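You operate a simulated robot arm through the tools that you are given. There is no shell and no other tool. Be economical: measure what you need, move in short steps, check, and stop when the job is done.

You are at the controls of a simulated robot arm. One attempt, no reset.

## Task
Open the upper drawer, fetch the teal-cap jar from the inside of the upper drawer and stand it on the white card on the cream bench and shut the drawer again. Take the white box and put it on the tiled bench. Take the clear jar on the cream bench and put it away on the slate bench. Take the code card and leave it in the black tray. Fetch the purple box from the top of the island bench and set it on the cream bench. Any order will do. Set down upright: teal-cap jar, clear jar.

It is judged by the outcome, as a careful person would: the job done as asked, and still so three seconds after it is handed in. It fails if anything else is knocked over, pushed out of place, dropped, spilled or broken. A push-on lid holds only when it is set on centred and level and pressed home; a screw cap is set on level and turned clockwise until tight.

## Robot
A 7-joint arm with a vacuum gripper on a trunk, on a base that drives. Base frame: it is fixed to the floor where the robot stands at the start and does not move with it; the origin is under the middle of the robot, x ahead of it, y to its left, z up. Readings come in m, rad, newtons and seconds.
With the tool pointing down near the work surface it reaches from about 0.1 to 0.58 m from the robot's upright axis, wherever it stands. Its first joint turns from -2.007 to 2.007 rad. Places, roughly: black tray (24x17x4 cm) [-3.6, 1.3, 0.9]; clear jar [-2, -0.25, 1]; code card [-2.25, 0.5, 1]; cream bench [-1.7, -0.2, 0.9]; purple box [-4.25, 1, 1]; slate bench [-6.7, 3.7, 0.9]; teal-cap jar (6x6x10 cm) [0.6, -0.2, 0.4]; tiled bench [-3.6, -1.6, 0.9]; upper drawer [0.6, -0.1, 0.4]; white box (10x12x8 cm) [-1.7, 0, 0.9]; white card [-1.75, 0.25, 1]. Payload 2.55 kg.
Tool frame: the origin (TCP) lies in the middle of the cups' lips, and z points out of the cups. The gripper has 1 cup of 0.044 m across, covering 0.044 by 0.044 m (tool x, y); the bellows give 0.02 m. With the vacuum on, a cup seals on a smooth face that it is pressed against (1 to 4 N); it does not hold porous or soft things. The pull reaches 55 N.
Orientation is told as [roll, pitch, yaw] about the base's x, y, z axes, in that order, counted from this pose: with the cups facing straight down, the tool's x points along the base's -x, its y along +y and its z along -z.

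## Interface
- The arm moves only by the tool arm_command. Its argument "moves" is a list that holds one entry, the list of rows, each a list of 7 numbers: the vacuum: 1 switches it on, 0 off, then the shift along the base's x, y, z in units of 150 mm (1.0 is 150 mm), then the turn, a rotation vector about the base's x, y, z in units of 90 degrees (1.0 is 90 degrees). In form: [[[vac, tx, ty, tz, wx, wy, wz], ...]]. A call has 1 to 10 rows; each row is the pose to reach, as a shift and turn from the pose commanded when the call began. A call with a number of a shift or a turn outside -1 to 1 is refused whole. Rows are played at 5 a second. More than 0.05 m and 0.15 rad between two rows, or a gripper value outside its range, and nothing of the call is played. Where a pose cannot be reached the arm comes as near as it can. A force on the tool above 40 N (or 10 N above the force at the start of the call, whichever is more), or a blocked arm, ends the call early, and 0.2 s more pass. The pull builds up within a second once a cup has sealed. Time passes only in rows, and 0.2 s behind the last, so rows that repeat a pose give it time. The reply holds the time, the measured pose of the TCP, the force on the tool along the base axes and the pull of the vacuum, in the units named above and with some noise, with the torque about the TCP (base axes, N m) and any sound that the robot's microphone picked up.
- Cameras (640 x 400 px; columns grow to the right, rows downward): "scene" is now at [0.0087, 0.1723, 1.4712]; the picture's right is [-0.25, -0.97, 0.00], its down [-0.90, 0.23, -0.36] and it looks along [0.35, -0.09, -0.93] (base axes); focal length 276 px, centre (320, 200). "wrist" rides on the gripper at [0.081, 0.006, -0.173] in the tool frame; the picture's right is [-0.08, 1.00, 0.00], its down [-0.89, -0.07, -0.45] and it looks along [-0.44, -0.04, 0.90] (tool axes); focal length 256 px, centre (320, 200). There is no depth. A picture from a camera that has moved, and an enlarged one, comes with that camera's place and axes in the base frame and with its lens. The place of the scene camera against the robot may be out by one fixed shift of up to 0.025 m in any direction.
- get_image(camera): a new picture of that camera. No time passes.
- move_column(by): slides the trunk up (or, below 0, down) by that many m; the arm and the scene camera ride with it, the base frame stays. It gives what a move gives, with no picture.
- base_move(legs): drives the robot by 1 to 6 legs, each [ahead, left, turn to the left] in m, m and rad, along the robot's own axes; the way and the turn of a leg run together, so that a leg with both is an arc; at most 1.5 m and 3.142 rad a leg. The arm and the cameras ride along, it lands a little off, and it stops where it bumps. It gives what a move gives.
- pan_tilt(pan, tilt): turns the head with the scene camera to pan (to the left, within 2.705 rad either way) and tilt (down, from -0.506 to 1.204), counted from straight ahead of the robot. It gives what a move gives.
- inspect(camera, box): a new picture of the part [left, top, right, bottom] of that camera's present view, enlarged. No time passes.
- finish_job(): hands the job in; it is judged then, once.

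Go step by step. Nothing tells you exact positions but the pictures and the camera data: compare them with the known pose of the tool, close in by small moves and look again before you grip or let go. The budget is 186 turns and 148 pictures, counting those below and the enlarged ones. Unless the task says otherwise, let go and move clear before handing in.

The tools are called after "Emit:" as a command line: name --argument value ..., lists and objects as JSON in quotes. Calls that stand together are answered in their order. arm_command: Moves the arm, as the interface text tells. Its arguments: {"type":"object","properties":{"moves":{"type":"array","items":{"type":"array","items":{"type":"array","items":{"type":"number"}}}}},"required":["moves"]} The other tools are called the same way: move_column (by) slides the trunk up or down; base_move (legs) drives the base; pan_tilt (pan, tilt) turns the head that bears the scene camera; get_image (camera) takes a picture; inspect (camera, box) takes an enlarged picture of a part of a camera's view; finish_job () hands the job in.

At the start:

```text
time: 0.0
eef_pos: [0.4703, 0.0286, 0.6608]
tcp_rot: [0.0, 0.001, 0.0]
ft_force: [0.5, -0.2, -0.8]
torque: [0.01, 0.01, -0.03]
pull: 0.0
trunk travel left (down, up): [-0.575, 0.415]
robot x, y, heading: [-0.0027, 0.0018, 0.004]
head pan, tilt: [-0.255, 1.201]
```

scene: 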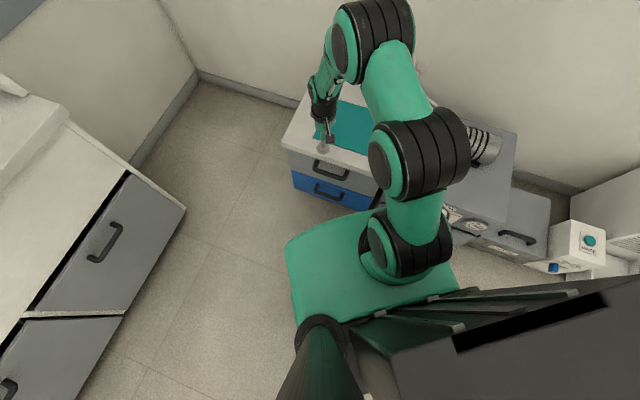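
wrist: 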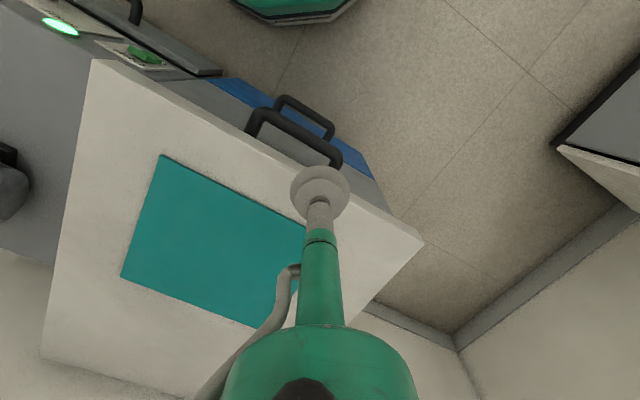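

I see the drawer cabinet turned relative to me, with the grey upper drawer and its black handle facing the robot. I'll look at it closer first.

Emit:
inspect --camera "scene" --box '[260, 80, 420, 220]'

Emit:
inspect --camera "wrist" --box '[180, 40, 440, 260]'

```text
2.86 times, centred on (340, 150) of scene
camera zoom: at [0.0087, 0.1723, 1.4712], right [-0.25, -0.97, 0.0], down [-0.9, 0.23, -0.36], along [0.35, -0.09, -0.93], focal length 789 px, centre (263, 343)
```

zoom: 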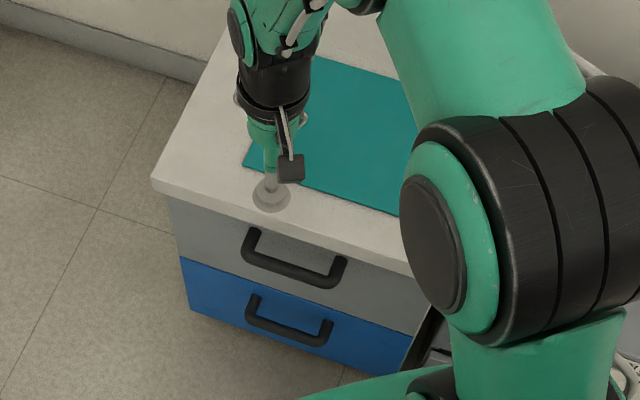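

```text
1.82 times, centred on (310, 150) of wrist
camera zoom: at [0.3893, 0.0349, 0.8323], right [0.08, 1.0, 0.0], down [0.89, -0.07, 0.45], along [0.44, -0.04, -0.9], focal length 465 px, centre (338, 291)
```

zoom: 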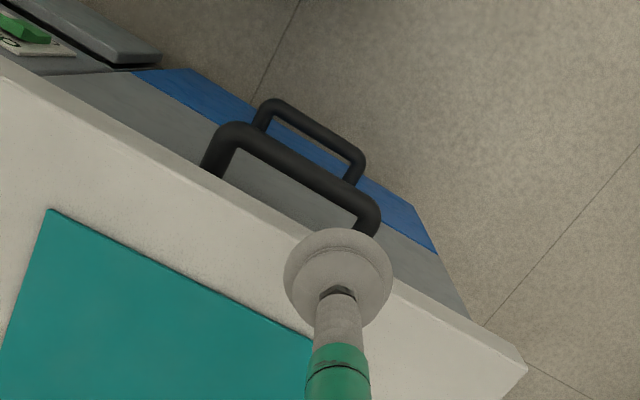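

Before moving, I'll look around with the head to map the room.

Emit:
pan_tilt --pan -0.6 --tilt 0.7

Emit:
get_image --camera "scene"

Emit:
pan_tilt --pan 1.2 --tilt 0.6

Emit:
get_image --camera "scene"

Emit:
pan_tilt --pan 2.6 --tilt 0.4

Emit:
get_image --camera "scene"

Emit:
pan_tilt --pan -2.6 --tilt 0.4

Emit:
get_image --camera "scene"

```text
time: 0.9
eef_pos: [0.469, 0.0295, 0.6596]
tcp_rot: [-0.001, -0.001, 0.001]
ft_force: [-0.5, 0.4, -0.7]
torque: [-0.04, -0.02, 0.03]
pull: 0.1
trunk travel left (down, up): [-0.575, 0.415]
robot x, y, heading: [-0.0001, 0.0006, -0.001]
head pan, tilt: [-0.6, 0.7]
```

```text
143 pictures are left
camera scene: at [0.0247, 0.1385, 1.5071], right [-0.56, -0.83, 0.0], down [-0.53, 0.36, -0.76], along [0.63, -0.43, -0.64], focal length 276 px, centre (320, 200)
```

scene: 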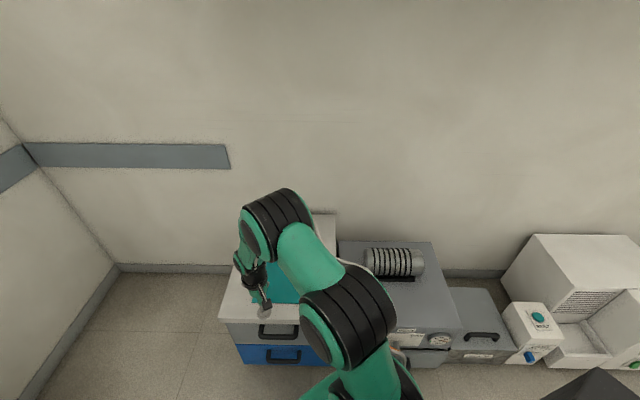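

```text
time: 2.7
eef_pos: [0.469, 0.0293, 0.659]
tcp_rot: [-0.002, 0.0, -0.001]
ft_force: [1.1, 0.5, 0.1]
torque: [0.01, 0.0, -0.01]
pull: 0.1
trunk travel left (down, up): [-0.575, 0.415]
robot x, y, heading: [0.0026, 0.0004, 0.003]
head pan, tilt: [1.201, 0.6]
```

```text
142 pictures are left
camera scene: at [-0.0134, 0.2688, 1.5158], right [0.93, -0.36, 0.0], down [-0.2, -0.53, -0.82], along [0.3, 0.77, -0.57], focal length 276 px, centre (320, 200)
```

scene: 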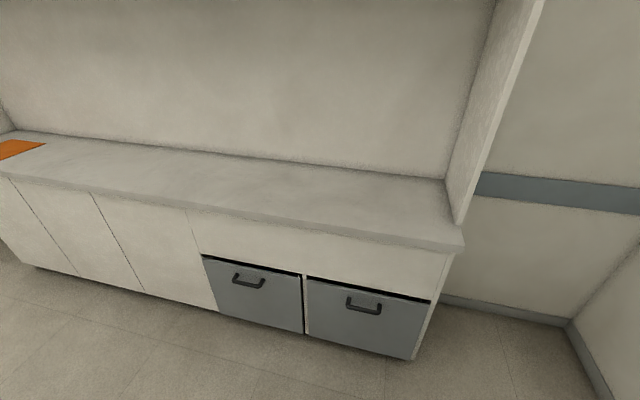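

```text
time: 4.3
eef_pos: [0.4687, 0.028, 0.6595]
tcp_rot: [0.001, -0.002, -0.001]
ft_force: [-0.3, 0.4, -0.2]
torque: [0.02, 0.02, -0.03]
pull: 0.2
trunk travel left (down, up): [-0.575, 0.415]
robot x, y, heading: [0.0003, -0.0003, 0.001]
head pan, tilt: [2.601, 0.4]
```

```text
141 pictures are left
camera scene: at [-0.1248, 0.2342, 1.534], right [0.52, 0.86, 0.0], down [0.33, -0.2, -0.92], along [-0.79, 0.47, -0.39], focal length 276 px, centre (320, 200)
```

scene: 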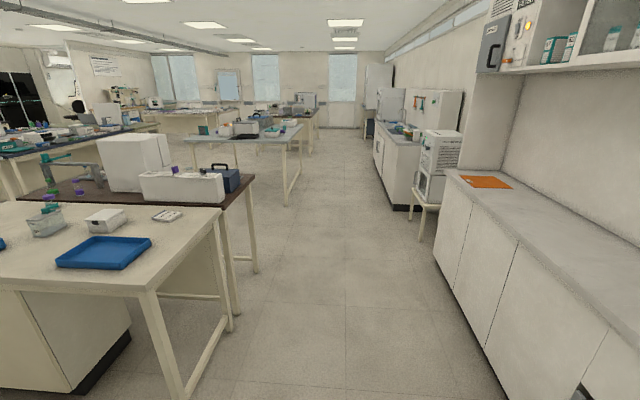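

```text
time: 8.3
eef_pos: [0.4688, 0.0282, 0.6604]
tcp_rot: [0.001, 0.0, 0.001]
ft_force: [-0.2, -0.5, 0.5]
torque: [-0.01, 0.03, -0.02]
pull: 0.0
trunk travel left (down, up): [-0.575, 0.415]
robot x, y, heading: [-0.0016, 0.0011, -0.004]
head pan, tilt: [-2.601, 0.4]
```

```text
140 pictures are left
camera scene: at [-0.1248, 0.1387, 1.534], right [-0.52, 0.86, 0.0], down [0.33, 0.2, -0.92], along [-0.79, -0.47, -0.39], focal length 276 px, centre (320, 200)
```

scene: 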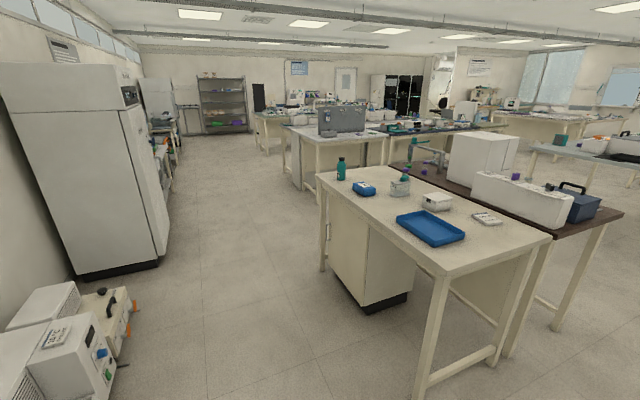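

The cream bench is behind me, with several small things on it. I'll zoom in on it and on the far benches.

Emit:
inspect --camera "scene" --box '[310, 140, 530, 270]'

Emit:
inspect --camera "scene" --box '[230, 80, 450, 200]'

Emit:
inspect --camera "scene" --box '[430, 80, 640, 220]'

```text
2.91 times, centred on (420, 205) of scene
camera zoom: at [-0.1248, 0.1387, 1.534], right [-0.52, 0.86, 0.0], down [0.33, 0.2, -0.92], along [-0.79, -0.47, -0.39], focal length 803 px, centre (29, 186)
```

zoom: 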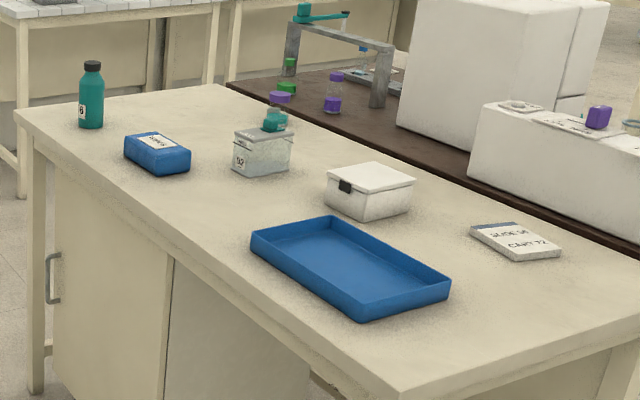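

```text
2.91 times, centred on (340, 140) of scene
camera zoom: at [-0.1248, 0.1387, 1.534], right [-0.52, 0.86, 0.0], down [0.33, 0.2, -0.92], along [-0.79, -0.47, -0.39], focal length 803 px, centre (262, 374)
```

zoom: 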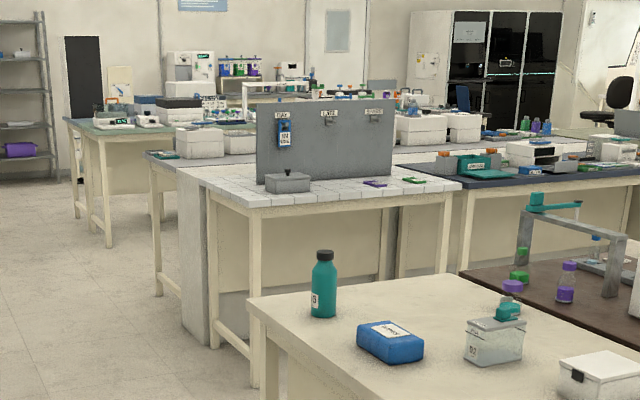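

```text
2.86 times, centred on (535, 150) of scene
camera zoom: at [-0.1248, 0.1387, 1.534], right [-0.52, 0.86, 0.0], down [0.33, 0.2, -0.92], along [-0.79, -0.47, -0.39], focal length 789 px, centre (-294, 343)
```

zoom: 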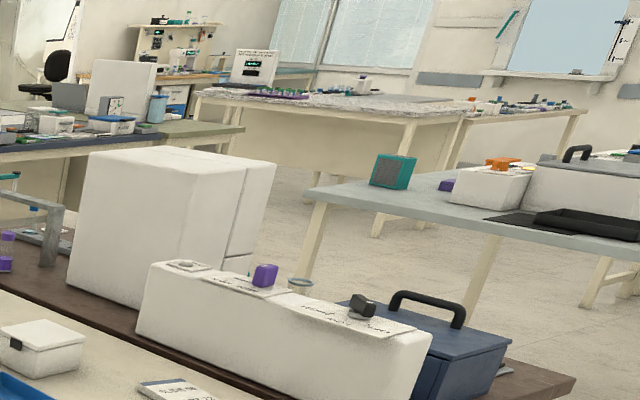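

The room is turned about −0.6 rad from me. I'll back off, turn square to the drawer front and slide left so I stand in front of the drawer.

Emit:
base_move --legs '[[-0.3, 0, 0], [0, 0, -0.6], [0, 0.4, 0]]'

Emit:
pan_tilt --pan 0.0 --tilt 0.9

Emit:
get_image --camera "scene"

Emit:
get_image --camera "wrist"

```text
time: 14.1
eef_pos: [0.3272, 0.0976, 0.6593]
tcp_rot: [0.001, 0.0, -0.584]
ft_force: [0.8, 0.1, 0.1]
torque: [0.0, 0.01, 0.02]
pull: 0.1
trunk travel left (down, up): [-0.575, 0.415]
robot x, y, heading: [-0.0801, 0.3339, -0.584]
head pan, tilt: [-2.601, 0.4]
```

```text
time: 16.4
eef_pos: [0.3265, 0.0981, 0.6584]
tcp_rot: [0.001, 0.001, -0.586]
ft_force: [-0.9, 0.0, -0.4]
torque: [-0.01, 0.0, -0.01]
pull: 0.0
trunk travel left (down, up): [-0.575, 0.415]
robot x, y, heading: [-0.0831, 0.3307, -0.584]
head pan, tilt: [0.0, 0.901]
```

```text
136 pictures are left
camera scene: at [0.0452, 0.4815, 1.491], right [-0.55, -0.83, 0.0], down [-0.65, 0.43, -0.62], along [0.52, -0.34, -0.78], focal length 276 px, centre (320, 200)
```

scene: 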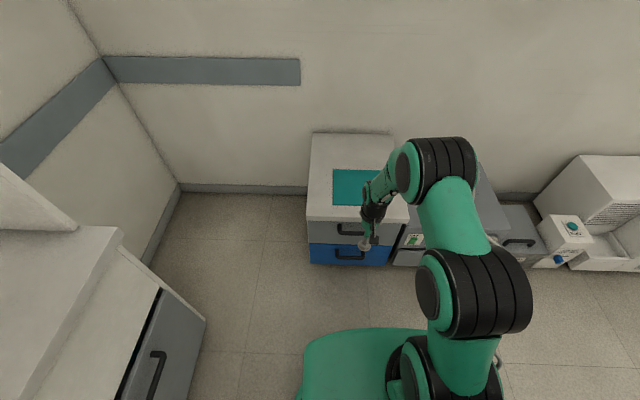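

```text
135 pictures are left
camera wrist: at [0.2638, 0.1474, 0.8323], right [0.62, 0.79, 0.0], down [0.7, -0.55, 0.45], along [0.35, -0.27, -0.9], focal length 256 px, centre (320, 200)
```

wrist: 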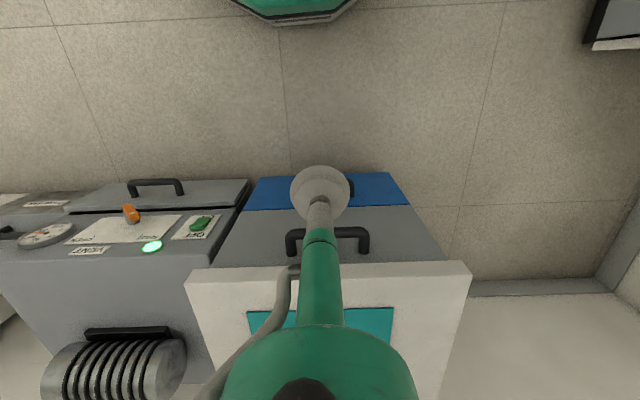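

The cabinet top is at about z 0.53 and the drawer front plane lies along direction (0.82, −0.57). I'll tip the tool to horizontal, facing the drawer front.

Emit:
arm_command --moves '[[[0, 0, 0, 0, -0.0514, -0.0738, 0], [0, 0, 0, 0, -0.1028, -0.1476, 0], [0, 0, 0, 0, -0.1542, -0.2214, 0], [0, 0, 0, 0, -0.2056, -0.2952, 0], [0, 0, 0, 0, -0.257, -0.369, 0], [0, 0, 0, 0, -0.3084, -0.4428, 0], [0, 0, 0, 0, -0.3598, -0.5166, 0], [0, 0, 0, 0, -0.4112, -0.5904, 0], [0, 0, 0, 0, -0.4626, -0.6642, 0], [0, 0, 0, 0, -0.514, -0.738, 0]]]'

Emit:
arm_command --moves '[[[0, 0, 0, 0, -0.0286, -0.041, 0], [0, 0, 0, 0, -0.0571, -0.082, 0], [0, 0, 0, 0, -0.0571, -0.082, 0]]]'

Emit:
get_image --camera "scene"

Emit:
get_image --camera "wrist"

```text
time: 18.6
eef_pos: [0.3271, 0.0963, 0.661]
tcp_rot: [-0.143, -1.413, -0.464]
ft_force: [0.1, -0.2, -0.7]
torque: [0.01, 0.01, -0.02]
pull: 0.1
out of reach, approached as far as the arm can: row 4
trunk travel left (down, up): [-0.575, 0.415]
robot x, y, heading: [-0.0809, 0.3323, -0.586]
head pan, tilt: [0.0, 0.901]
```

```text
time: 19.4
eef_pos: [0.3273, 0.0967, 0.6598]
tcp_rot: [-1.582, -1.549, 0.975]
ft_force: [-0.9, -1.0, -0.5]
torque: [0.03, 0.02, 0.04]
pull: 0.0
trunk travel left (down, up): [-0.575, 0.415]
robot x, y, heading: [-0.0801, 0.3318, -0.587]
head pan, tilt: [0.0, 0.901]
```

```text
134 pictures are left
camera scene: at [0.0451, 0.4816, 1.491], right [-0.55, -0.83, 0.0], down [-0.65, 0.43, -0.62], along [0.52, -0.34, -0.78], focal length 276 px, centre (320, 200)
```

scene: 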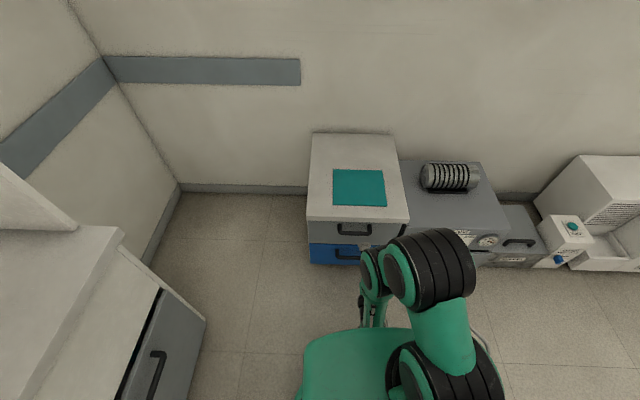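

```text
133 pictures are left
camera wrist: at [0.1887, 0.1997, 0.5789], right [0.57, 0.82, 0.06], down [-0.39, 0.21, 0.89], along [0.72, -0.53, 0.45], focal length 256 px, centre (320, 200)
```

wrist: 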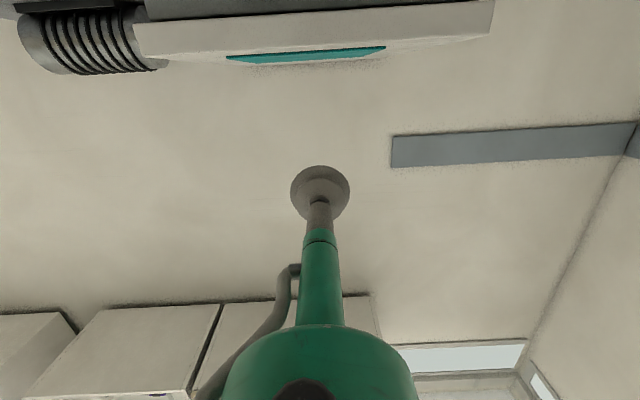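

The tool is horizontal now. I'll lower the trunk so it faces the drawer front, then look.

Emit:
move_column --by -0.26

Emit:
get_image --camera "wrist"

Emit:
get_image --camera "scene"

```text
time: 22.1
eef_pos: [0.3266, 0.0967, 0.3991]
tcp_rot: [-1.522, -1.549, 0.915]
ft_force: [0.1, -0.2, 0.2]
torque: [-0.02, 0.0, -0.03]
pull: 0.0
trunk travel left (down, up): [-0.315, 0.675]
robot x, y, heading: [-0.0783, 0.3365, -0.586]
head pan, tilt: [0.0, 0.901]
```

```text
132 pictures are left
camera wrist: at [0.1885, 0.1997, 0.319], right [0.57, 0.82, 0.06], down [-0.39, 0.21, 0.89], along [0.72, -0.53, 0.44], focal length 256 px, centre (320, 200)
```

wrist: 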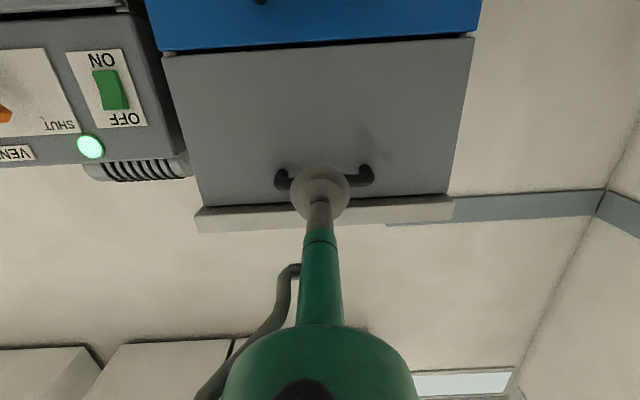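

```text
131 pictures are left
camera scene: at [0.0451, 0.4815, 1.2311], right [-0.55, -0.83, 0.0], down [-0.65, 0.43, -0.62], along [0.52, -0.34, -0.78], focal length 276 px, centre (320, 200)
```

scene: 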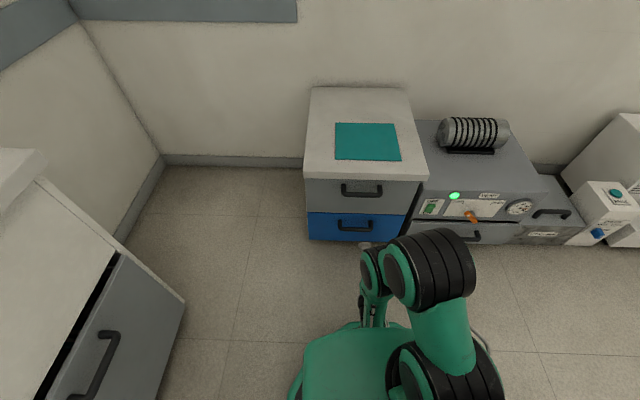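

The drawer front spans z 0.285–0.50 with the handle at z 0.46. I'll advance at z 0.37, below the handle, to about 2 cm from the face.

Emit:
arm_command --moves '[[[0, 0, 0, -0.2, 0, 0, 0], [0, 0.22, -0.153, -0.2, 0, 0, 0], [0, 0.44, -0.306, -0.2, 0, 0, 0], [0, 0.66, -0.46, -0.2, 0, 0, 0], [0, 0.8, -0.557, -0.2, 0, 0, 0], [0, 0.93, -0.648, -0.2, 0, 0, 0], [0, 0.93, -0.648, -0.2, 0, 0, 0]]]'

Emit:
get_image --camera "wrist"

```text
time: 23.7
eef_pos: [0.4656, 0.0015, 0.3704]
tcp_rot: [-1.516, -1.547, 0.907]
ft_force: [0.2, 0.4, 0.0]
torque: [0.0, -0.07, 0.01]
pull: 0.0
trunk travel left (down, up): [-0.315, 0.675]
robot x, y, heading: [-0.0785, 0.3368, -0.584]
head pan, tilt: [0.0, 0.901]
```

```text
130 pictures are left
camera wrist: at [0.327, 0.1036, 0.2901], right [0.57, 0.82, 0.06], down [-0.39, 0.21, 0.89], along [0.72, -0.53, 0.44], focal length 256 px, centre (320, 200)
```

wrist: 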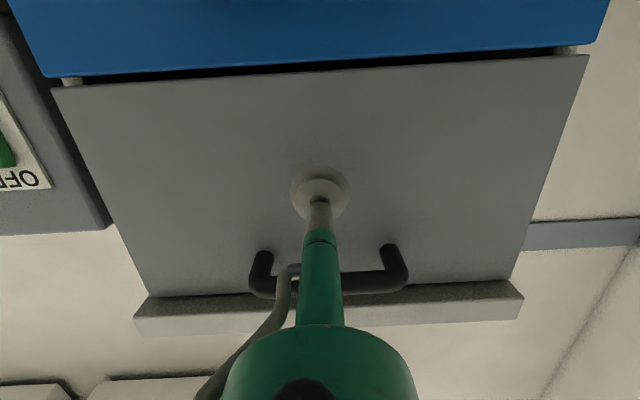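

The cup is close to the plain face below the handle. I'll press in gently with the vacuum on.

Emit:
arm_command --moves '[[[1, 0.055, -0.038, 0, 0, 0, 0], [1, 0.109, -0.076, 0, 0, 0, 0], [1, 0.14, -0.0975, 0, 0, 0, 0], [1, 0.14, -0.0975, 0, 0, 0, 0]]]'

```text
time: 24.7
eef_pos: [0.4866, -0.0141, 0.3701]
tcp_rot: [-1.507, -1.549, 0.899]
ft_force: [0.4, -0.4, -0.1]
torque: [0.0, -0.05, 0.0]
pull: 0.0
trunk travel left (down, up): [-0.315, 0.675]
robot x, y, heading: [-0.0786, 0.3345, -0.585]
head pan, tilt: [0.0, 0.901]
```

Emit:
arm_command --moves '[[[1, 0.027, -0.019, 0, 0, 0, 0], [1, 0.055, -0.038, 0, 0, 0, 0], [1, 0.055, -0.038, 0, 0, 0, 0]]]'

Emit:
get_image --camera "wrist"

```text
time: 25.5
eef_pos: [0.4967, -0.0212, 0.3722]
tcp_rot: [-1.758, -1.546, 1.148]
ft_force: [0.7, -0.5, 6.4]
torque: [0.22, 0.09, -0.5]
pull: 54.9
trunk travel left (down, up): [-0.315, 0.675]
robot x, y, heading: [-0.0811, 0.3305, -0.588]
head pan, tilt: [0.0, 0.901]
```

```text
129 pictures are left
camera wrist: at [0.3582, 0.0814, 0.2906], right [0.57, 0.82, 0.06], down [-0.4, 0.22, 0.89], along [0.72, -0.53, 0.45], focal length 256 px, centre (320, 200)
```

wrist: 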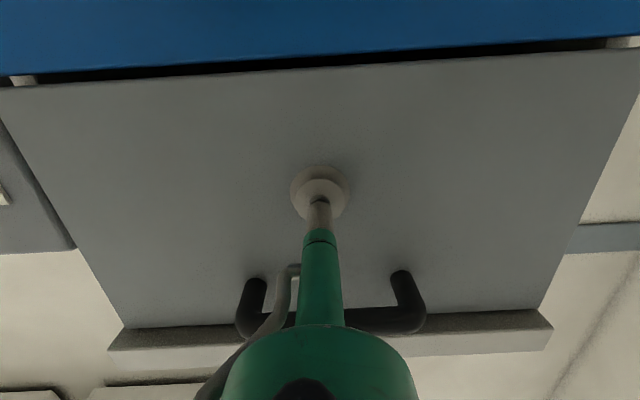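

Sealed at full pull. I'll draw the drawer out slowly.

Emit:
arm_command --moves '[[[1, -0.055, 0.038, 0, 0, 0, 0], [1, -0.15, 0.104, 0, 0, 0, 0], [1, -0.25, 0.174, 0, 0, 0, 0], [1, -0.36, 0.251, 0, 0, 0, 0], [1, -0.47, 0.327, 0, 0, 0, 0], [1, -0.58, 0.404, 0, 0, 0, 0], [1, -0.69, 0.48, 0, 0, 0, 0], [1, -0.8, 0.557, 0, 0, 0, 0]]]'

Emit:
get_image --camera "scene"

```text
time: 27.3
eef_pos: [0.3755, 0.066, 0.3728]
tcp_rot: [-1.627, -1.549, 1.026]
ft_force: [7.4, 12.3, 16.7]
torque: [0.03, 0.09, -0.65]
pull: 54.9
trunk travel left (down, up): [-0.315, 0.675]
robot x, y, heading: [-0.078, 0.3336, -0.587]
head pan, tilt: [0.0, 0.901]
```

```text
128 pictures are left
camera scene: at [0.0439, 0.4833, 1.2309], right [-0.55, -0.83, 0.0], down [-0.65, 0.43, -0.62], along [0.52, -0.34, -0.78], focal length 276 px, centre (320, 200)
```

scene: 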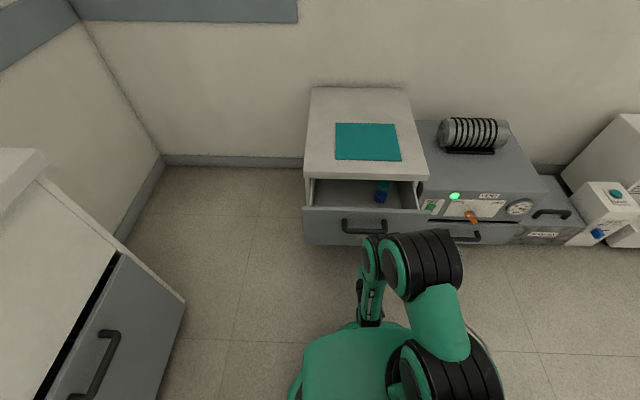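

The drawer has come out 15 cm and a jar with a blue-looking cap shows inside. I'll keep pulling with a small sideways correction.

Emit:
arm_command --moves '[[[1, -0.09, 0.1, 0.02, 0, 0, 0], [1, -0.19, 0.175, 0.02, 0, 0, 0], [1, -0.29, 0.25, 0.02, 0, 0, 0], [1, -0.39, 0.324, 0.02, 0, 0, 0], [1, -0.49, 0.398, 0.02, 0, 0, 0], [1, -0.59, 0.472, 0.02, 0, 0, 0], [1, -0.59, 0.472, 0.02, 0, 0, 0]]]'

Emit:
get_image --camera "scene"

```text
time: 28.9
eef_pos: [0.2844, 0.1315, 0.3709]
tcp_rot: [-1.36, -1.542, 0.742]
ft_force: [-17.6, -20.8, -2.9]
torque: [-0.04, -0.02, 0.19]
pull: 54.8
trunk travel left (down, up): [-0.315, 0.675]
robot x, y, heading: [-0.0802, 0.3358, -0.587]
head pan, tilt: [0.0, 0.901]
```

```text
127 pictures are left
camera scene: at [0.0442, 0.4804, 1.2311], right [-0.55, -0.83, 0.0], down [-0.65, 0.43, -0.62], along [0.52, -0.34, -0.78], focal length 276 px, centre (320, 200)
```

scene: 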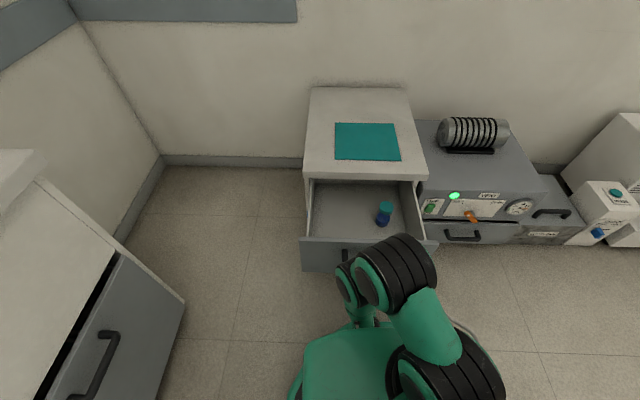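

Enough room is opening up around the jar. I'll take out the sideways strain and draw another 3 cm, then release.

Emit:
arm_command --moves '[[[1, -0.05, 0.0, 0, 0, 0, 0], [1, -0.1, 0.03, 0, 0, 0, 0], [1, -0.18, 0.09, 0, 0, 0, 0], [1, -0.18, 0.09, 0, 0, 0, 0]]]'

```text
time: 29.9
eef_pos: [0.2684, 0.1454, 0.379]
tcp_rot: [-2.46, -1.56, 1.834]
ft_force: [4.7, 8.4, -26.3]
torque: [0.04, 0.01, 0.1]
pull: 54.8
trunk travel left (down, up): [-0.315, 0.675]
robot x, y, heading: [-0.0779, 0.3349, -0.584]
head pan, tilt: [0.0, 0.901]
```

I'll release, then drive the base back to clear the handle.

Emit:
arm_command --moves '[[[0, 0, 0, 0, 0, 0, 0], [0, 0, 0, 0, 0, 0, 0], [0, -0.055, 0.039, 0, 0, 0, 0], [0, -0.11, 0.078, 0, 0, 0, 0]]]'

Emit:
base_move --legs '[[-0.2, 0, 0]]'

Emit:
get_image --camera "wrist"

Emit:
get_image --camera "scene"

```text
time: 30.8
eef_pos: [0.3118, 0.164, 0.425]
tcp_rot: [2.394, -1.4, -3.034]
ft_force: [-0.4, 0.3, -0.5]
torque: [-0.01, -0.02, 0.01]
pull: 0.0
trunk travel left (down, up): [-0.315, 0.675]
robot x, y, heading: [-0.0823, 0.3328, -0.587]
head pan, tilt: [0.0, 0.901]
stopped in row 4: the arm was blocked; the commanded pose is now the measured one
```

```text
time: 32.4
eef_pos: [0.1456, 0.2721, 0.4269]
tcp_rot: [2.394, -1.398, -3.033]
ft_force: [0.2, 0.1, -1.3]
torque: [0.0, 0.03, 0.0]
pull: 0.1
trunk travel left (down, up): [-0.315, 0.675]
robot x, y, heading: [-0.2489, 0.4418, -0.585]
head pan, tilt: [0.0, 0.901]
```

```text
126 pictures are left
camera wrist: at [0.0279, 0.3822, 0.3257], right [0.57, 0.8, 0.19], down [-0.55, 0.19, 0.82], along [0.61, -0.57, 0.55], focal length 256 px, centre (320, 200)
```

wrist: 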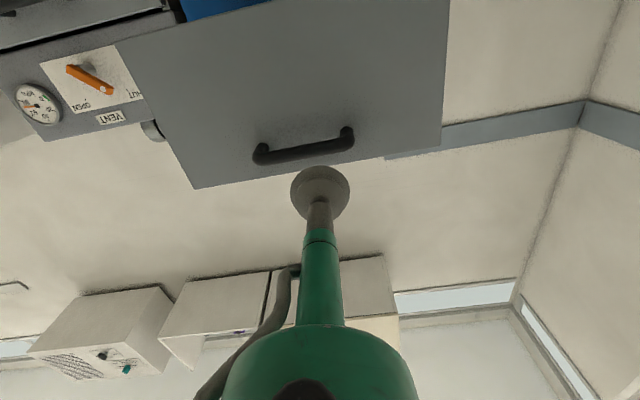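

```text
125 pictures are left
camera scene: at [-0.121, 0.5916, 1.231], right [-0.55, -0.83, 0.0], down [-0.65, 0.43, -0.62], along [0.52, -0.34, -0.78], focal length 276 px, centre (320, 200)
```

scene: 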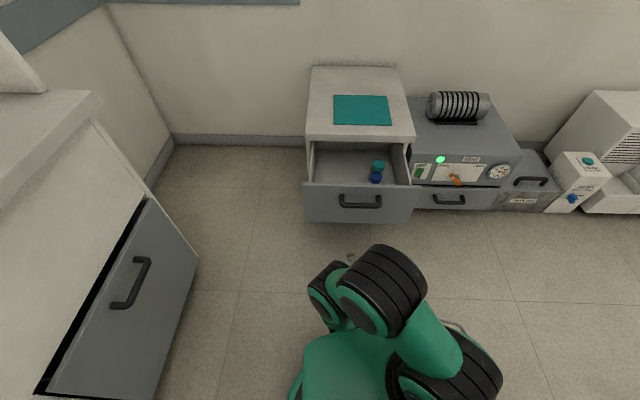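

The drawer is open and the jar stands inside it. I'll raise the trunk and turn the tool back to pointing down.

Emit:
move_column --by 0.2

Emit:
arm_command --moves '[[[0, 0, 0, 0, 0.057, 0.076, 0], [0, 0, 0, 0, 0.114, 0.152, 0], [0, 0, 0, 0, 0.171, 0.228, 0], [0, 0, 0, 0, 0.228, 0.304, 0], [0, 0, 0, 0, 0.285, 0.38, 0], [0, 0, 0, 0, 0.342, 0.456, 0], [0, 0, 0, 0, 0.399, 0.532, 0], [0, 0, 0, 0, 0.456, 0.608, 0], [0, 0, 0, 0, 0.513, 0.684, 0], [0, 0, 0, 0, 0.57, 0.76, 0]]]'

Emit:
arm_command --moves '[[[0, 0, 0, 0, 0.036, 0.048, 0], [0, 0, 0, 0, 0.078, 0.104, 0], [0, 0, 0, 0, 0.078, 0.104, 0]]]'

Emit:
get_image --camera "wrist"

```text
time: 34.6
eef_pos: [0.146, 0.2726, 0.6264]
tcp_rot: [2.391, -1.397, -3.035]
ft_force: [0.2, 0.4, 0.0]
torque: [0.01, 0.01, -0.01]
pull: 0.1
trunk travel left (down, up): [-0.515, 0.475]
robot x, y, heading: [-0.2436, 0.4405, -0.582]
head pan, tilt: [0.0, 0.901]
```

```text
time: 36.8
eef_pos: [0.1449, 0.2718, 0.6259]
tcp_rot: [0.019, -0.231, -0.764]
ft_force: [0.1, 0.2, 0.3]
torque: [-0.01, -0.06, 0.0]
pull: 0.0
trunk travel left (down, up): [-0.515, 0.475]
robot x, y, heading: [-0.2457, 0.4423, -0.585]
head pan, tilt: [0.0, 0.901]
```

```text
time: 37.6
eef_pos: [0.1533, 0.2889, 0.6254]
tcp_rot: [0.069, 0.031, -0.869]
ft_force: [-1.7, -3.2, -0.8]
torque: [0.39, -0.25, -0.03]
pull: 0.0
out of reach, approached as far as the arm can: row 1, 2
trunk travel left (down, up): [-0.515, 0.475]
robot x, y, heading: [-0.2467, 0.4473, -0.583]
head pan, tilt: [0.0, 0.901]
```

```text
124 pictures are left
camera wrist: at [0.1026, 0.3431, 0.8011], right [0.81, 0.58, 0.07], down [0.51, -0.76, 0.41], along [0.29, -0.3, -0.91], focal length 256 px, centre (320, 200)
```

wrist: 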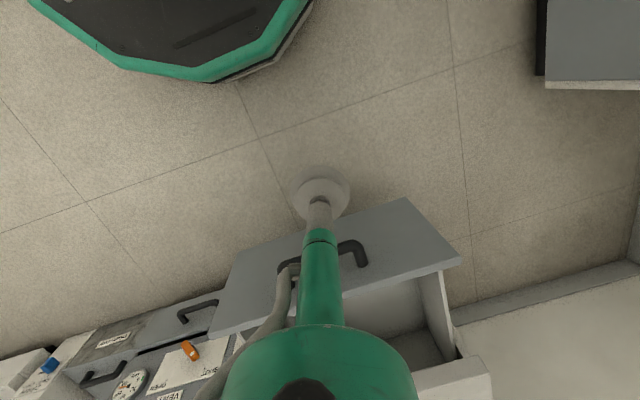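

The tool is nearly down but the folded arm limits it. I'll extend forward a little while leveling and squaring the yaw.

Emit:
arm_command --moves '[[[0, 0.18, -0.126, 0, 0, 0, 0], [0, 0.37, -0.26, 0, 0, 0, 0], [0, 0.5, -0.35, 0, -0.02, 0.01, 0.06], [0, 0.5, -0.35, 0, -0.0434, 0.0208, 0.12], [0, 0.5, -0.35, 0, -0.0434, 0.0208, 0.171], [0, 0.5, -0.35, 0, -0.0434, 0.0208, 0.171]]]'

Emit:
get_image --camera "wrist"

```text
time: 39.0
eef_pos: [0.2231, 0.2188, 0.6255]
tcp_rot: [-0.078, -0.015, -0.49]
ft_force: [0.4, -0.1, -0.4]
torque: [0.0, -0.04, -0.02]
pull: 0.0
trunk travel left (down, up): [-0.515, 0.475]
robot x, y, heading: [-0.244, 0.4454, -0.583]
head pan, tilt: [0.0, 0.901]
```

```text
123 pictures are left
camera wrist: at [0.1591, 0.2755, 0.7959], right [0.54, 0.84, -0.08], down [0.76, -0.45, 0.46], along [0.35, -0.31, -0.88], focal length 256 px, centre (320, 200)
```

wrist: 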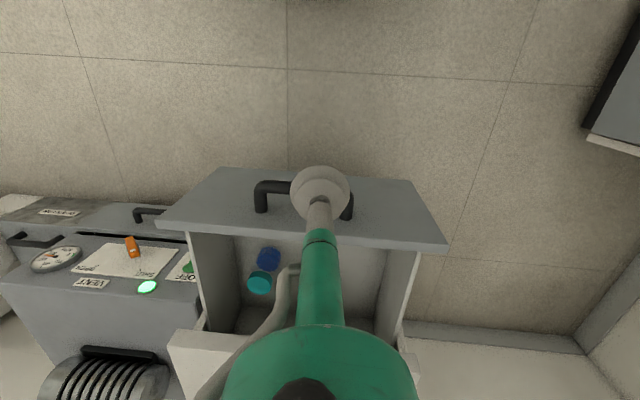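

Inspecting the jar in the drawer after leveling the tool.

Emit:
arm_command --moves '[[[0, 0, 0, 0, 0.0483, -0.015, -0.064], [0, 0, 0, 0, 0.0483, -0.015, -0.064]]]'

Emit:
inspect --camera "wrist" --box '[180, 220, 340, 320]'

Emit:
inspect --camera "scene" --box '[300, 130, 440, 230]'

```text
time: 39.6
eef_pos: [0.2225, 0.2191, 0.6256]
tcp_rot: [-0.002, 0.005, -0.594]
ft_force: [-0.8, 0.7, -0.2]
torque: [0.01, -0.01, 0.01]
pull: 0.2
trunk travel left (down, up): [-0.515, 0.475]
robot x, y, heading: [-0.2442, 0.4449, -0.584]
head pan, tilt: [0.0, 0.901]
```

```text
4.00 times, centred on (260, 270) of wrist
camera zoom: at [0.16, 0.2692, 0.7989], right [0.62, 0.78, 0.0], down [0.7, -0.56, 0.44], along [0.34, -0.28, -0.9], focal length 1024 px, centre (560, -80)
```

zoom: 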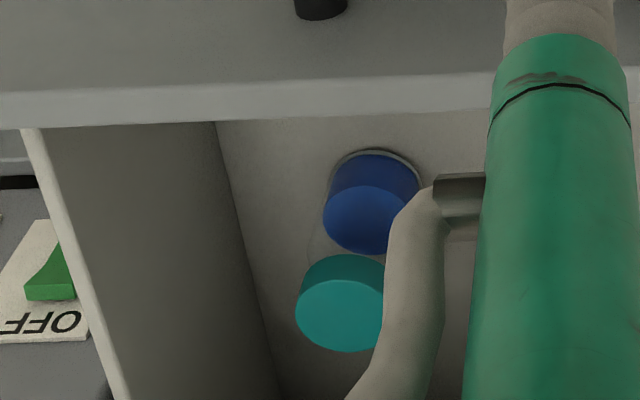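

```text
4.00 times, centred on (370, 180) of scene
camera zoom: at [-0.121, 0.5915, 1.431], right [-0.55, -0.83, 0.0], down [-0.65, 0.43, -0.62], along [0.52, -0.34, -0.78], focal length 1104 px, centre (120, 280)
```

zoom: 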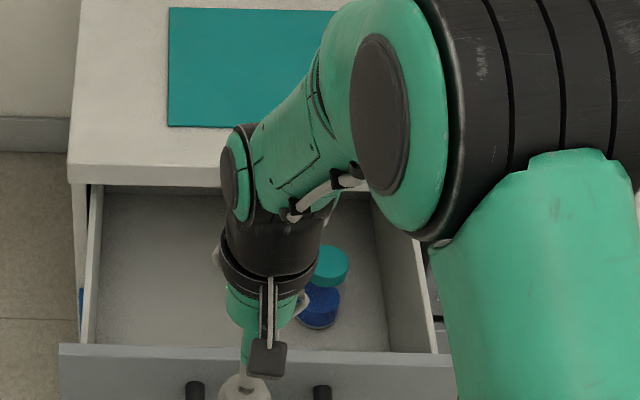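

The teal-cap jar (clear, blue content) stands near (0.416, −0.088), cap top around z 0.40. It's out of reach from here, so I'll drive ahead a bit with the tool raised and look.

Emit:
base_move --legs '[[0.2, 0, 0]]'

Emit:
pan_tilt --pan 0.1 --tilt 1.2

Emit:
get_image --camera "scene"

Emit:
get_image --camera "wrist"

```text
time: 41.2
eef_pos: [0.3908, 0.1087, 0.6255]
tcp_rot: [-0.004, 0.006, -0.594]
ft_force: [-0.1, -0.9, -0.1]
torque: [0.01, 0.02, 0.01]
pull: 0.1
trunk travel left (down, up): [-0.515, 0.475]
robot x, y, heading: [-0.079, 0.33, -0.59]
head pan, tilt: [0.0, 0.901]
```

```text
time: 42.0
eef_pos: [0.3902, 0.1081, 0.6269]
tcp_rot: [-0.002, 0.005, -0.59]
ft_force: [-0.9, -0.3, -0.2]
torque: [0.02, -0.03, 0.02]
pull: 0.0
trunk travel left (down, up): [-0.515, 0.475]
robot x, y, heading: [-0.079, 0.3354, -0.584]
head pan, tilt: [0.099, 1.201]
```

```text
120 pictures are left
camera scene: at [0.0341, 0.4955, 1.4112], right [-0.47, -0.88, 0.0], down [-0.82, 0.43, -0.36], along [0.32, -0.17, -0.93], focal length 276 px, centre (320, 200)
```

scene: 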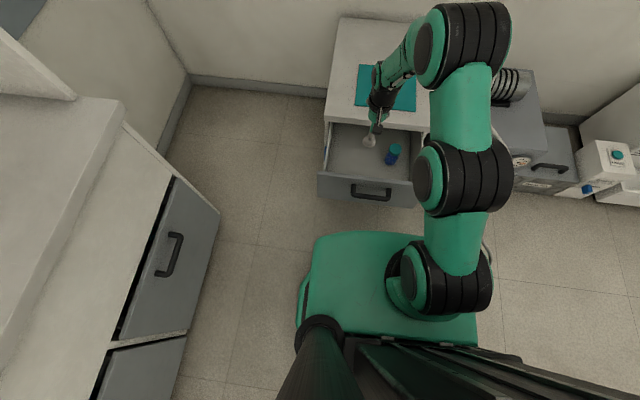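

```text
119 pictures are left
camera wrist: at [0.3287, 0.158, 0.7987], right [0.62, 0.78, 0.0], down [0.7, -0.56, 0.44], along [0.34, -0.28, -0.9], focal length 256 px, centre (320, 200)
```

wrist: 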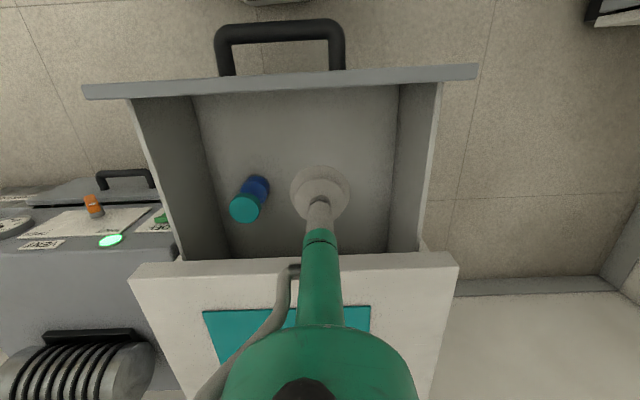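

The jar's cap top is near (0.405, −0.07, 0.42). I'll drive 8 cm closer and bring the tool over it.

Emit:
base_move --legs '[[0.08, 0, 0]]'

Emit:
arm_command --moves '[[[0, -0.08, -0.25, 0, 0, 0, 0], [0, -0.16, -0.5, 0, 0, 0, 0], [0, -0.25, -0.75, 0, 0, 0, 0], [0, -0.3, -0.88, -0.2, 0, 0, 0], [0, -0.34, -0.88, -0.4, 0, 0, 0], [0, -0.34, -0.88, -0.4, 0, 0, 0]]]'

Emit:
get_image --camera "wrist"

```text
time: 43.1
eef_pos: [0.4563, 0.0645, 0.6242]
tcp_rot: [-0.002, 0.007, -0.593]
ft_force: [-0.2, 0.1, -0.5]
torque: [-0.01, 0.04, -0.03]
pull: 0.0
trunk travel left (down, up): [-0.515, 0.475]
robot x, y, heading: [-0.0101, 0.2837, -0.59]
head pan, tilt: [0.099, 1.201]
```

```text
time: 44.5
eef_pos: [0.406, -0.0671, 0.5647]
tcp_rot: [-0.003, 0.005, -0.593]
ft_force: [-0.2, 0.5, 0.0]
torque: [-0.01, -0.03, 0.0]
pull: 0.2
trunk travel left (down, up): [-0.515, 0.475]
robot x, y, heading: [-0.014, 0.2873, -0.584]
head pan, tilt: [0.099, 1.201]
```

```text
118 pictures are left
camera wrist: at [0.3451, -0.0169, 0.7392], right [0.62, 0.78, 0.0], down [0.7, -0.56, 0.44], along [0.34, -0.28, -0.9], focal length 256 px, centre (320, 200)
```

wrist: 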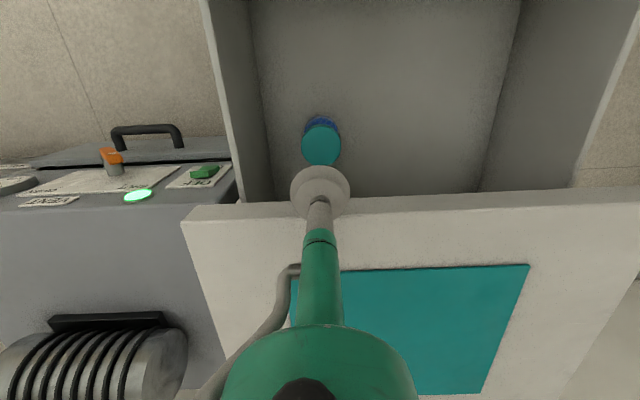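

The jar is only a few cm from the cabinet's top slab edge, too tight for the tool. I'll back up, dip the tool inside the drawer behind its front panel, and push the drawer open further.

Emit:
base_move --legs '[[-0.1, 0, 0]]'

Emit:
arm_command --moves '[[[0, 0.17, 0.25, 0, 0, 0, 0], [0, 0.34, 0.49, 0, 0, 0, 0], [0, 0.34, 0.49, 0, 0, 0, 0]]]'

Emit:
get_image --camera "wrist"

Emit:
get_image --camera "scene"

```text
time: 45.6
eef_pos: [0.322, -0.0102, 0.5671]
tcp_rot: [-0.003, 0.004, -0.593]
ft_force: [0.1, -0.6, 0.1]
torque: [-0.03, 0.02, -0.02]
pull: 0.0
trunk travel left (down, up): [-0.515, 0.475]
robot x, y, heading: [-0.0931, 0.3435, -0.589]
head pan, tilt: [0.099, 1.201]
```

```text
time: 46.4
eef_pos: [0.3719, 0.0611, 0.5671]
tcp_rot: [-0.002, 0.006, -0.592]
ft_force: [0.1, 0.3, 0.2]
torque: [0.02, -0.03, 0.01]
pull: 0.1
trunk travel left (down, up): [-0.515, 0.475]
robot x, y, heading: [-0.0951, 0.3407, -0.584]
head pan, tilt: [0.099, 1.201]
```

```text
117 pictures are left
camera wrist: at [0.3103, 0.1116, 0.7413], right [0.62, 0.78, 0.0], down [0.7, -0.56, 0.44], along [0.34, -0.28, -0.9], focal length 256 px, centre (320, 200)
```

wrist: 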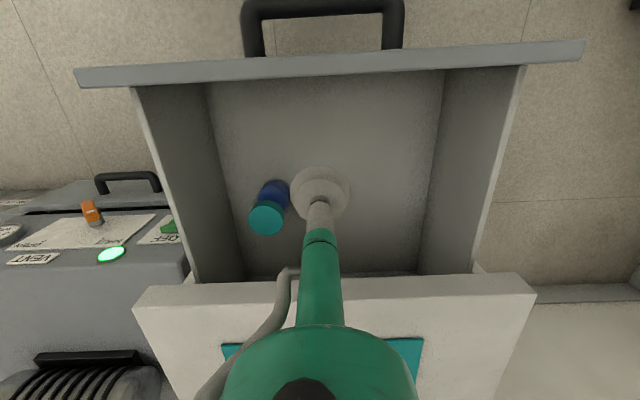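

```text
116 pictures are left
camera scene: at [0.0154, 0.5078, 1.4112], right [-0.47, -0.88, 0.0], down [-0.82, 0.44, -0.36], along [0.32, -0.17, -0.93], focal length 276 px, centre (320, 200)
```

scene: 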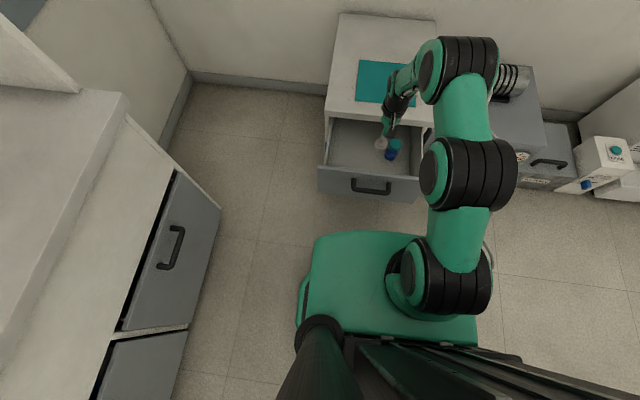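

The tool is above free drawer space behind the front panel. I'll lower it and push the panel outward slowly.

Emit:
arm_command --moves '[[[0, 0, 0, -0.26, 0, 0, 0], [0, 0, 0, -0.52, 0, 0, 0], [0, 0, 0, -0.78, 0, 0, 0], [0, -0.135, 0.097, -0.78, 0, 0, 0], [0, -0.27, 0.194, -0.78, 0, 0, 0], [0, -0.35, 0.252, -0.78, 0, 0, 0], [0, -0.43, 0.309, -0.78, 0, 0, 0], [0, -0.51, 0.367, -0.78, 0, 0, 0], [0, -0.59, 0.424, -0.78, 0, 0, 0]]]'

Emit:
get_image --camera "wrist"

```text
time: 48.4
eef_pos: [0.2836, 0.1268, 0.4494]
tcp_rot: [-0.003, 0.007, -0.592]
ft_force: [0.6, -0.5, -0.7]
torque: [-0.02, 0.01, -0.02]
pull: 0.0
trunk travel left (down, up): [-0.515, 0.475]
robot x, y, heading: [-0.097, 0.3399, -0.586]
head pan, tilt: [0.099, 1.201]
```

```text
115 pictures are left
camera wrist: at [0.2218, 0.1761, 0.6226], right [0.62, 0.78, 0.0], down [0.7, -0.56, 0.44], along [0.34, -0.27, -0.9], focal length 256 px, centre (320, 200)
```

wrist: 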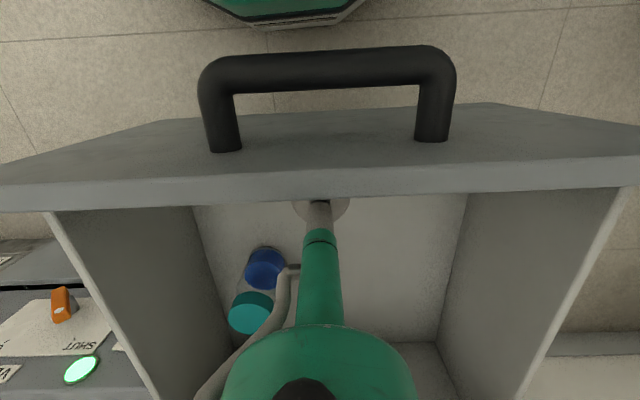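

The drawer moved out another ~5 cm, giving the jar clear room from the slab. I'll lift out and move over the jar.

Emit:
arm_command --moves '[[[0, 0.08, -0.058, 0, 0, 0, 0], [0, 0.08, -0.058, 0.25, 0, 0, 0], [0, 0.08, -0.058, 0.5, 0, 0, 0], [0, 0.08, -0.058, 0.75, 0, 0, 0], [0, 0.25, -0.3, 0.75, 0, 0, 0], [0, 0.35, -0.6, 0.75, 0, 0, 0], [0, 0.43, -0.85, 0.75, 0, 0, 0], [0, 0.53, -1.0, 0.75, 0, 0, 0]]]'

Emit:
get_image --camera "wrist"

Emit:
get_image --camera "scene"

```text
time: 50.2
eef_pos: [0.3671, -0.0253, 0.5621]
tcp_rot: [-0.002, 0.006, -0.593]
ft_force: [0.1, 0.2, -0.2]
torque: [0.01, 0.0, 0.03]
pull: 0.1
trunk travel left (down, up): [-0.515, 0.475]
robot x, y, heading: [-0.0934, 0.3418, -0.583]
head pan, tilt: [0.099, 1.201]
```

```text
114 pictures are left
camera wrist: at [0.3052, 0.0252, 0.7354], right [0.62, 0.78, 0.0], down [0.7, -0.56, 0.44], along [0.34, -0.28, -0.9], focal length 256 px, centre (320, 200)
```

wrist: 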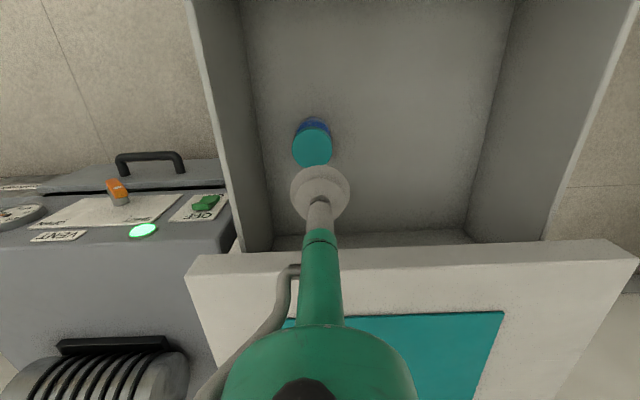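

```text
113 pictures are left
camera scene: at [0.0156, 0.5075, 1.4112], right [-0.47, -0.88, 0.0], down [-0.82, 0.44, -0.36], along [0.32, -0.17, -0.93], focal length 276 px, centre (320, 200)
```

scene: 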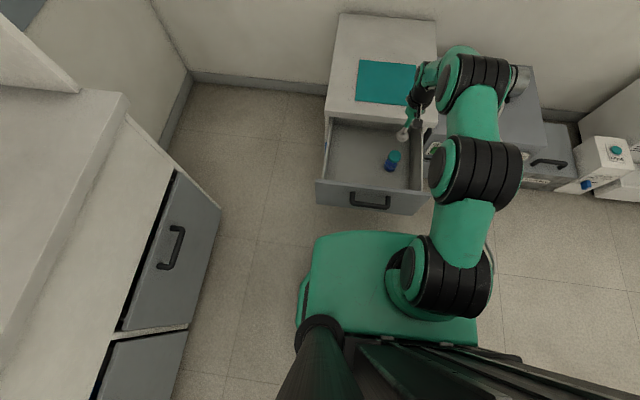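

The cap's centre is at about (0.363, −0.034). I'll line up and descend to just above it.

Emit:
arm_command --moves '[[[0, -0.025, -0.06, 0, 0, 0, 0], [0, -0.025, -0.06, -0.25, 0, 0, 0], [0, -0.025, -0.06, -0.5, 0, 0, 0], [0, -0.025, -0.06, -0.7, 0, 0, 0], [0, -0.025, -0.06, -0.7, 0, 0, 0]]]'

Emit:
get_image --camera "wrist"

```text
time: 51.4
eef_pos: [0.3623, -0.0326, 0.4561]
tcp_rot: [-0.001, 0.003, -0.593]
ft_force: [0.1, -0.7, -0.2]
torque: [0.02, 0.03, 0.03]
pull: 0.0
trunk travel left (down, up): [-0.515, 0.475]
robot x, y, heading: [-0.095, 0.3427, -0.586]
head pan, tilt: [0.099, 1.201]
```

```text
112 pictures are left
camera wrist: at [0.2996, 0.0185, 0.6294], right [0.62, 0.78, 0.0], down [0.7, -0.56, 0.44], along [0.35, -0.28, -0.9], focal length 256 px, centre (320, 200)
```

wrist: 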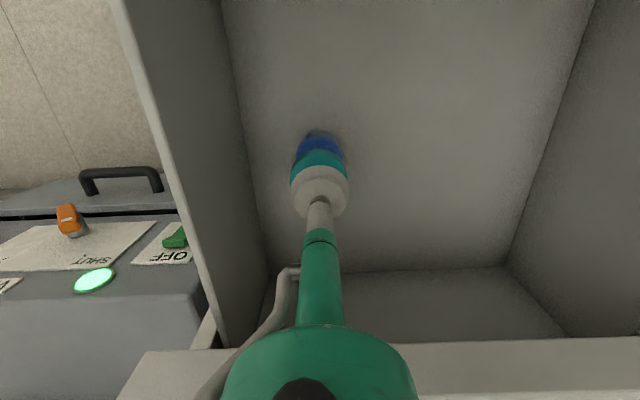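

The cup is lined up above the cap. I'll lower gently with the vacuum on.

Emit:
arm_command --moves '[[[1, 0, 0, -0.13, 0, 0, 0], [1, 0, 0, -0.2, 0, 0, 0], [1, 0, 0, -0.24, 0, 0, 0], [1, 0, 0, -0.27, 0, 0, 0], [1, 0, 0, -0.27, 0, 0, 0]]]'

Emit:
get_image --camera "wrist"

```text
time: 52.6
eef_pos: [0.3655, -0.0338, 0.4244]
tcp_rot: [-0.004, -0.01, -0.592]
ft_force: [3.7, 4.2, 37.4]
torque: [-0.03, -0.2, 0.02]
pull: 55.0
trunk travel left (down, up): [-0.515, 0.475]
robot x, y, heading: [-0.0976, 0.3471, -0.587]
head pan, tilt: [0.099, 1.201]
```

```text
111 pictures are left
camera wrist: at [0.3018, 0.0172, 0.5964], right [0.62, 0.78, 0.0], down [0.7, -0.55, 0.46], along [0.36, -0.28, -0.89], focal length 256 px, centre (320, 200)
```

wrist: 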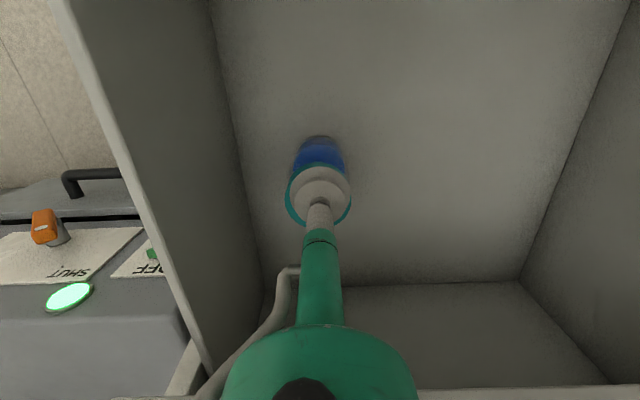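

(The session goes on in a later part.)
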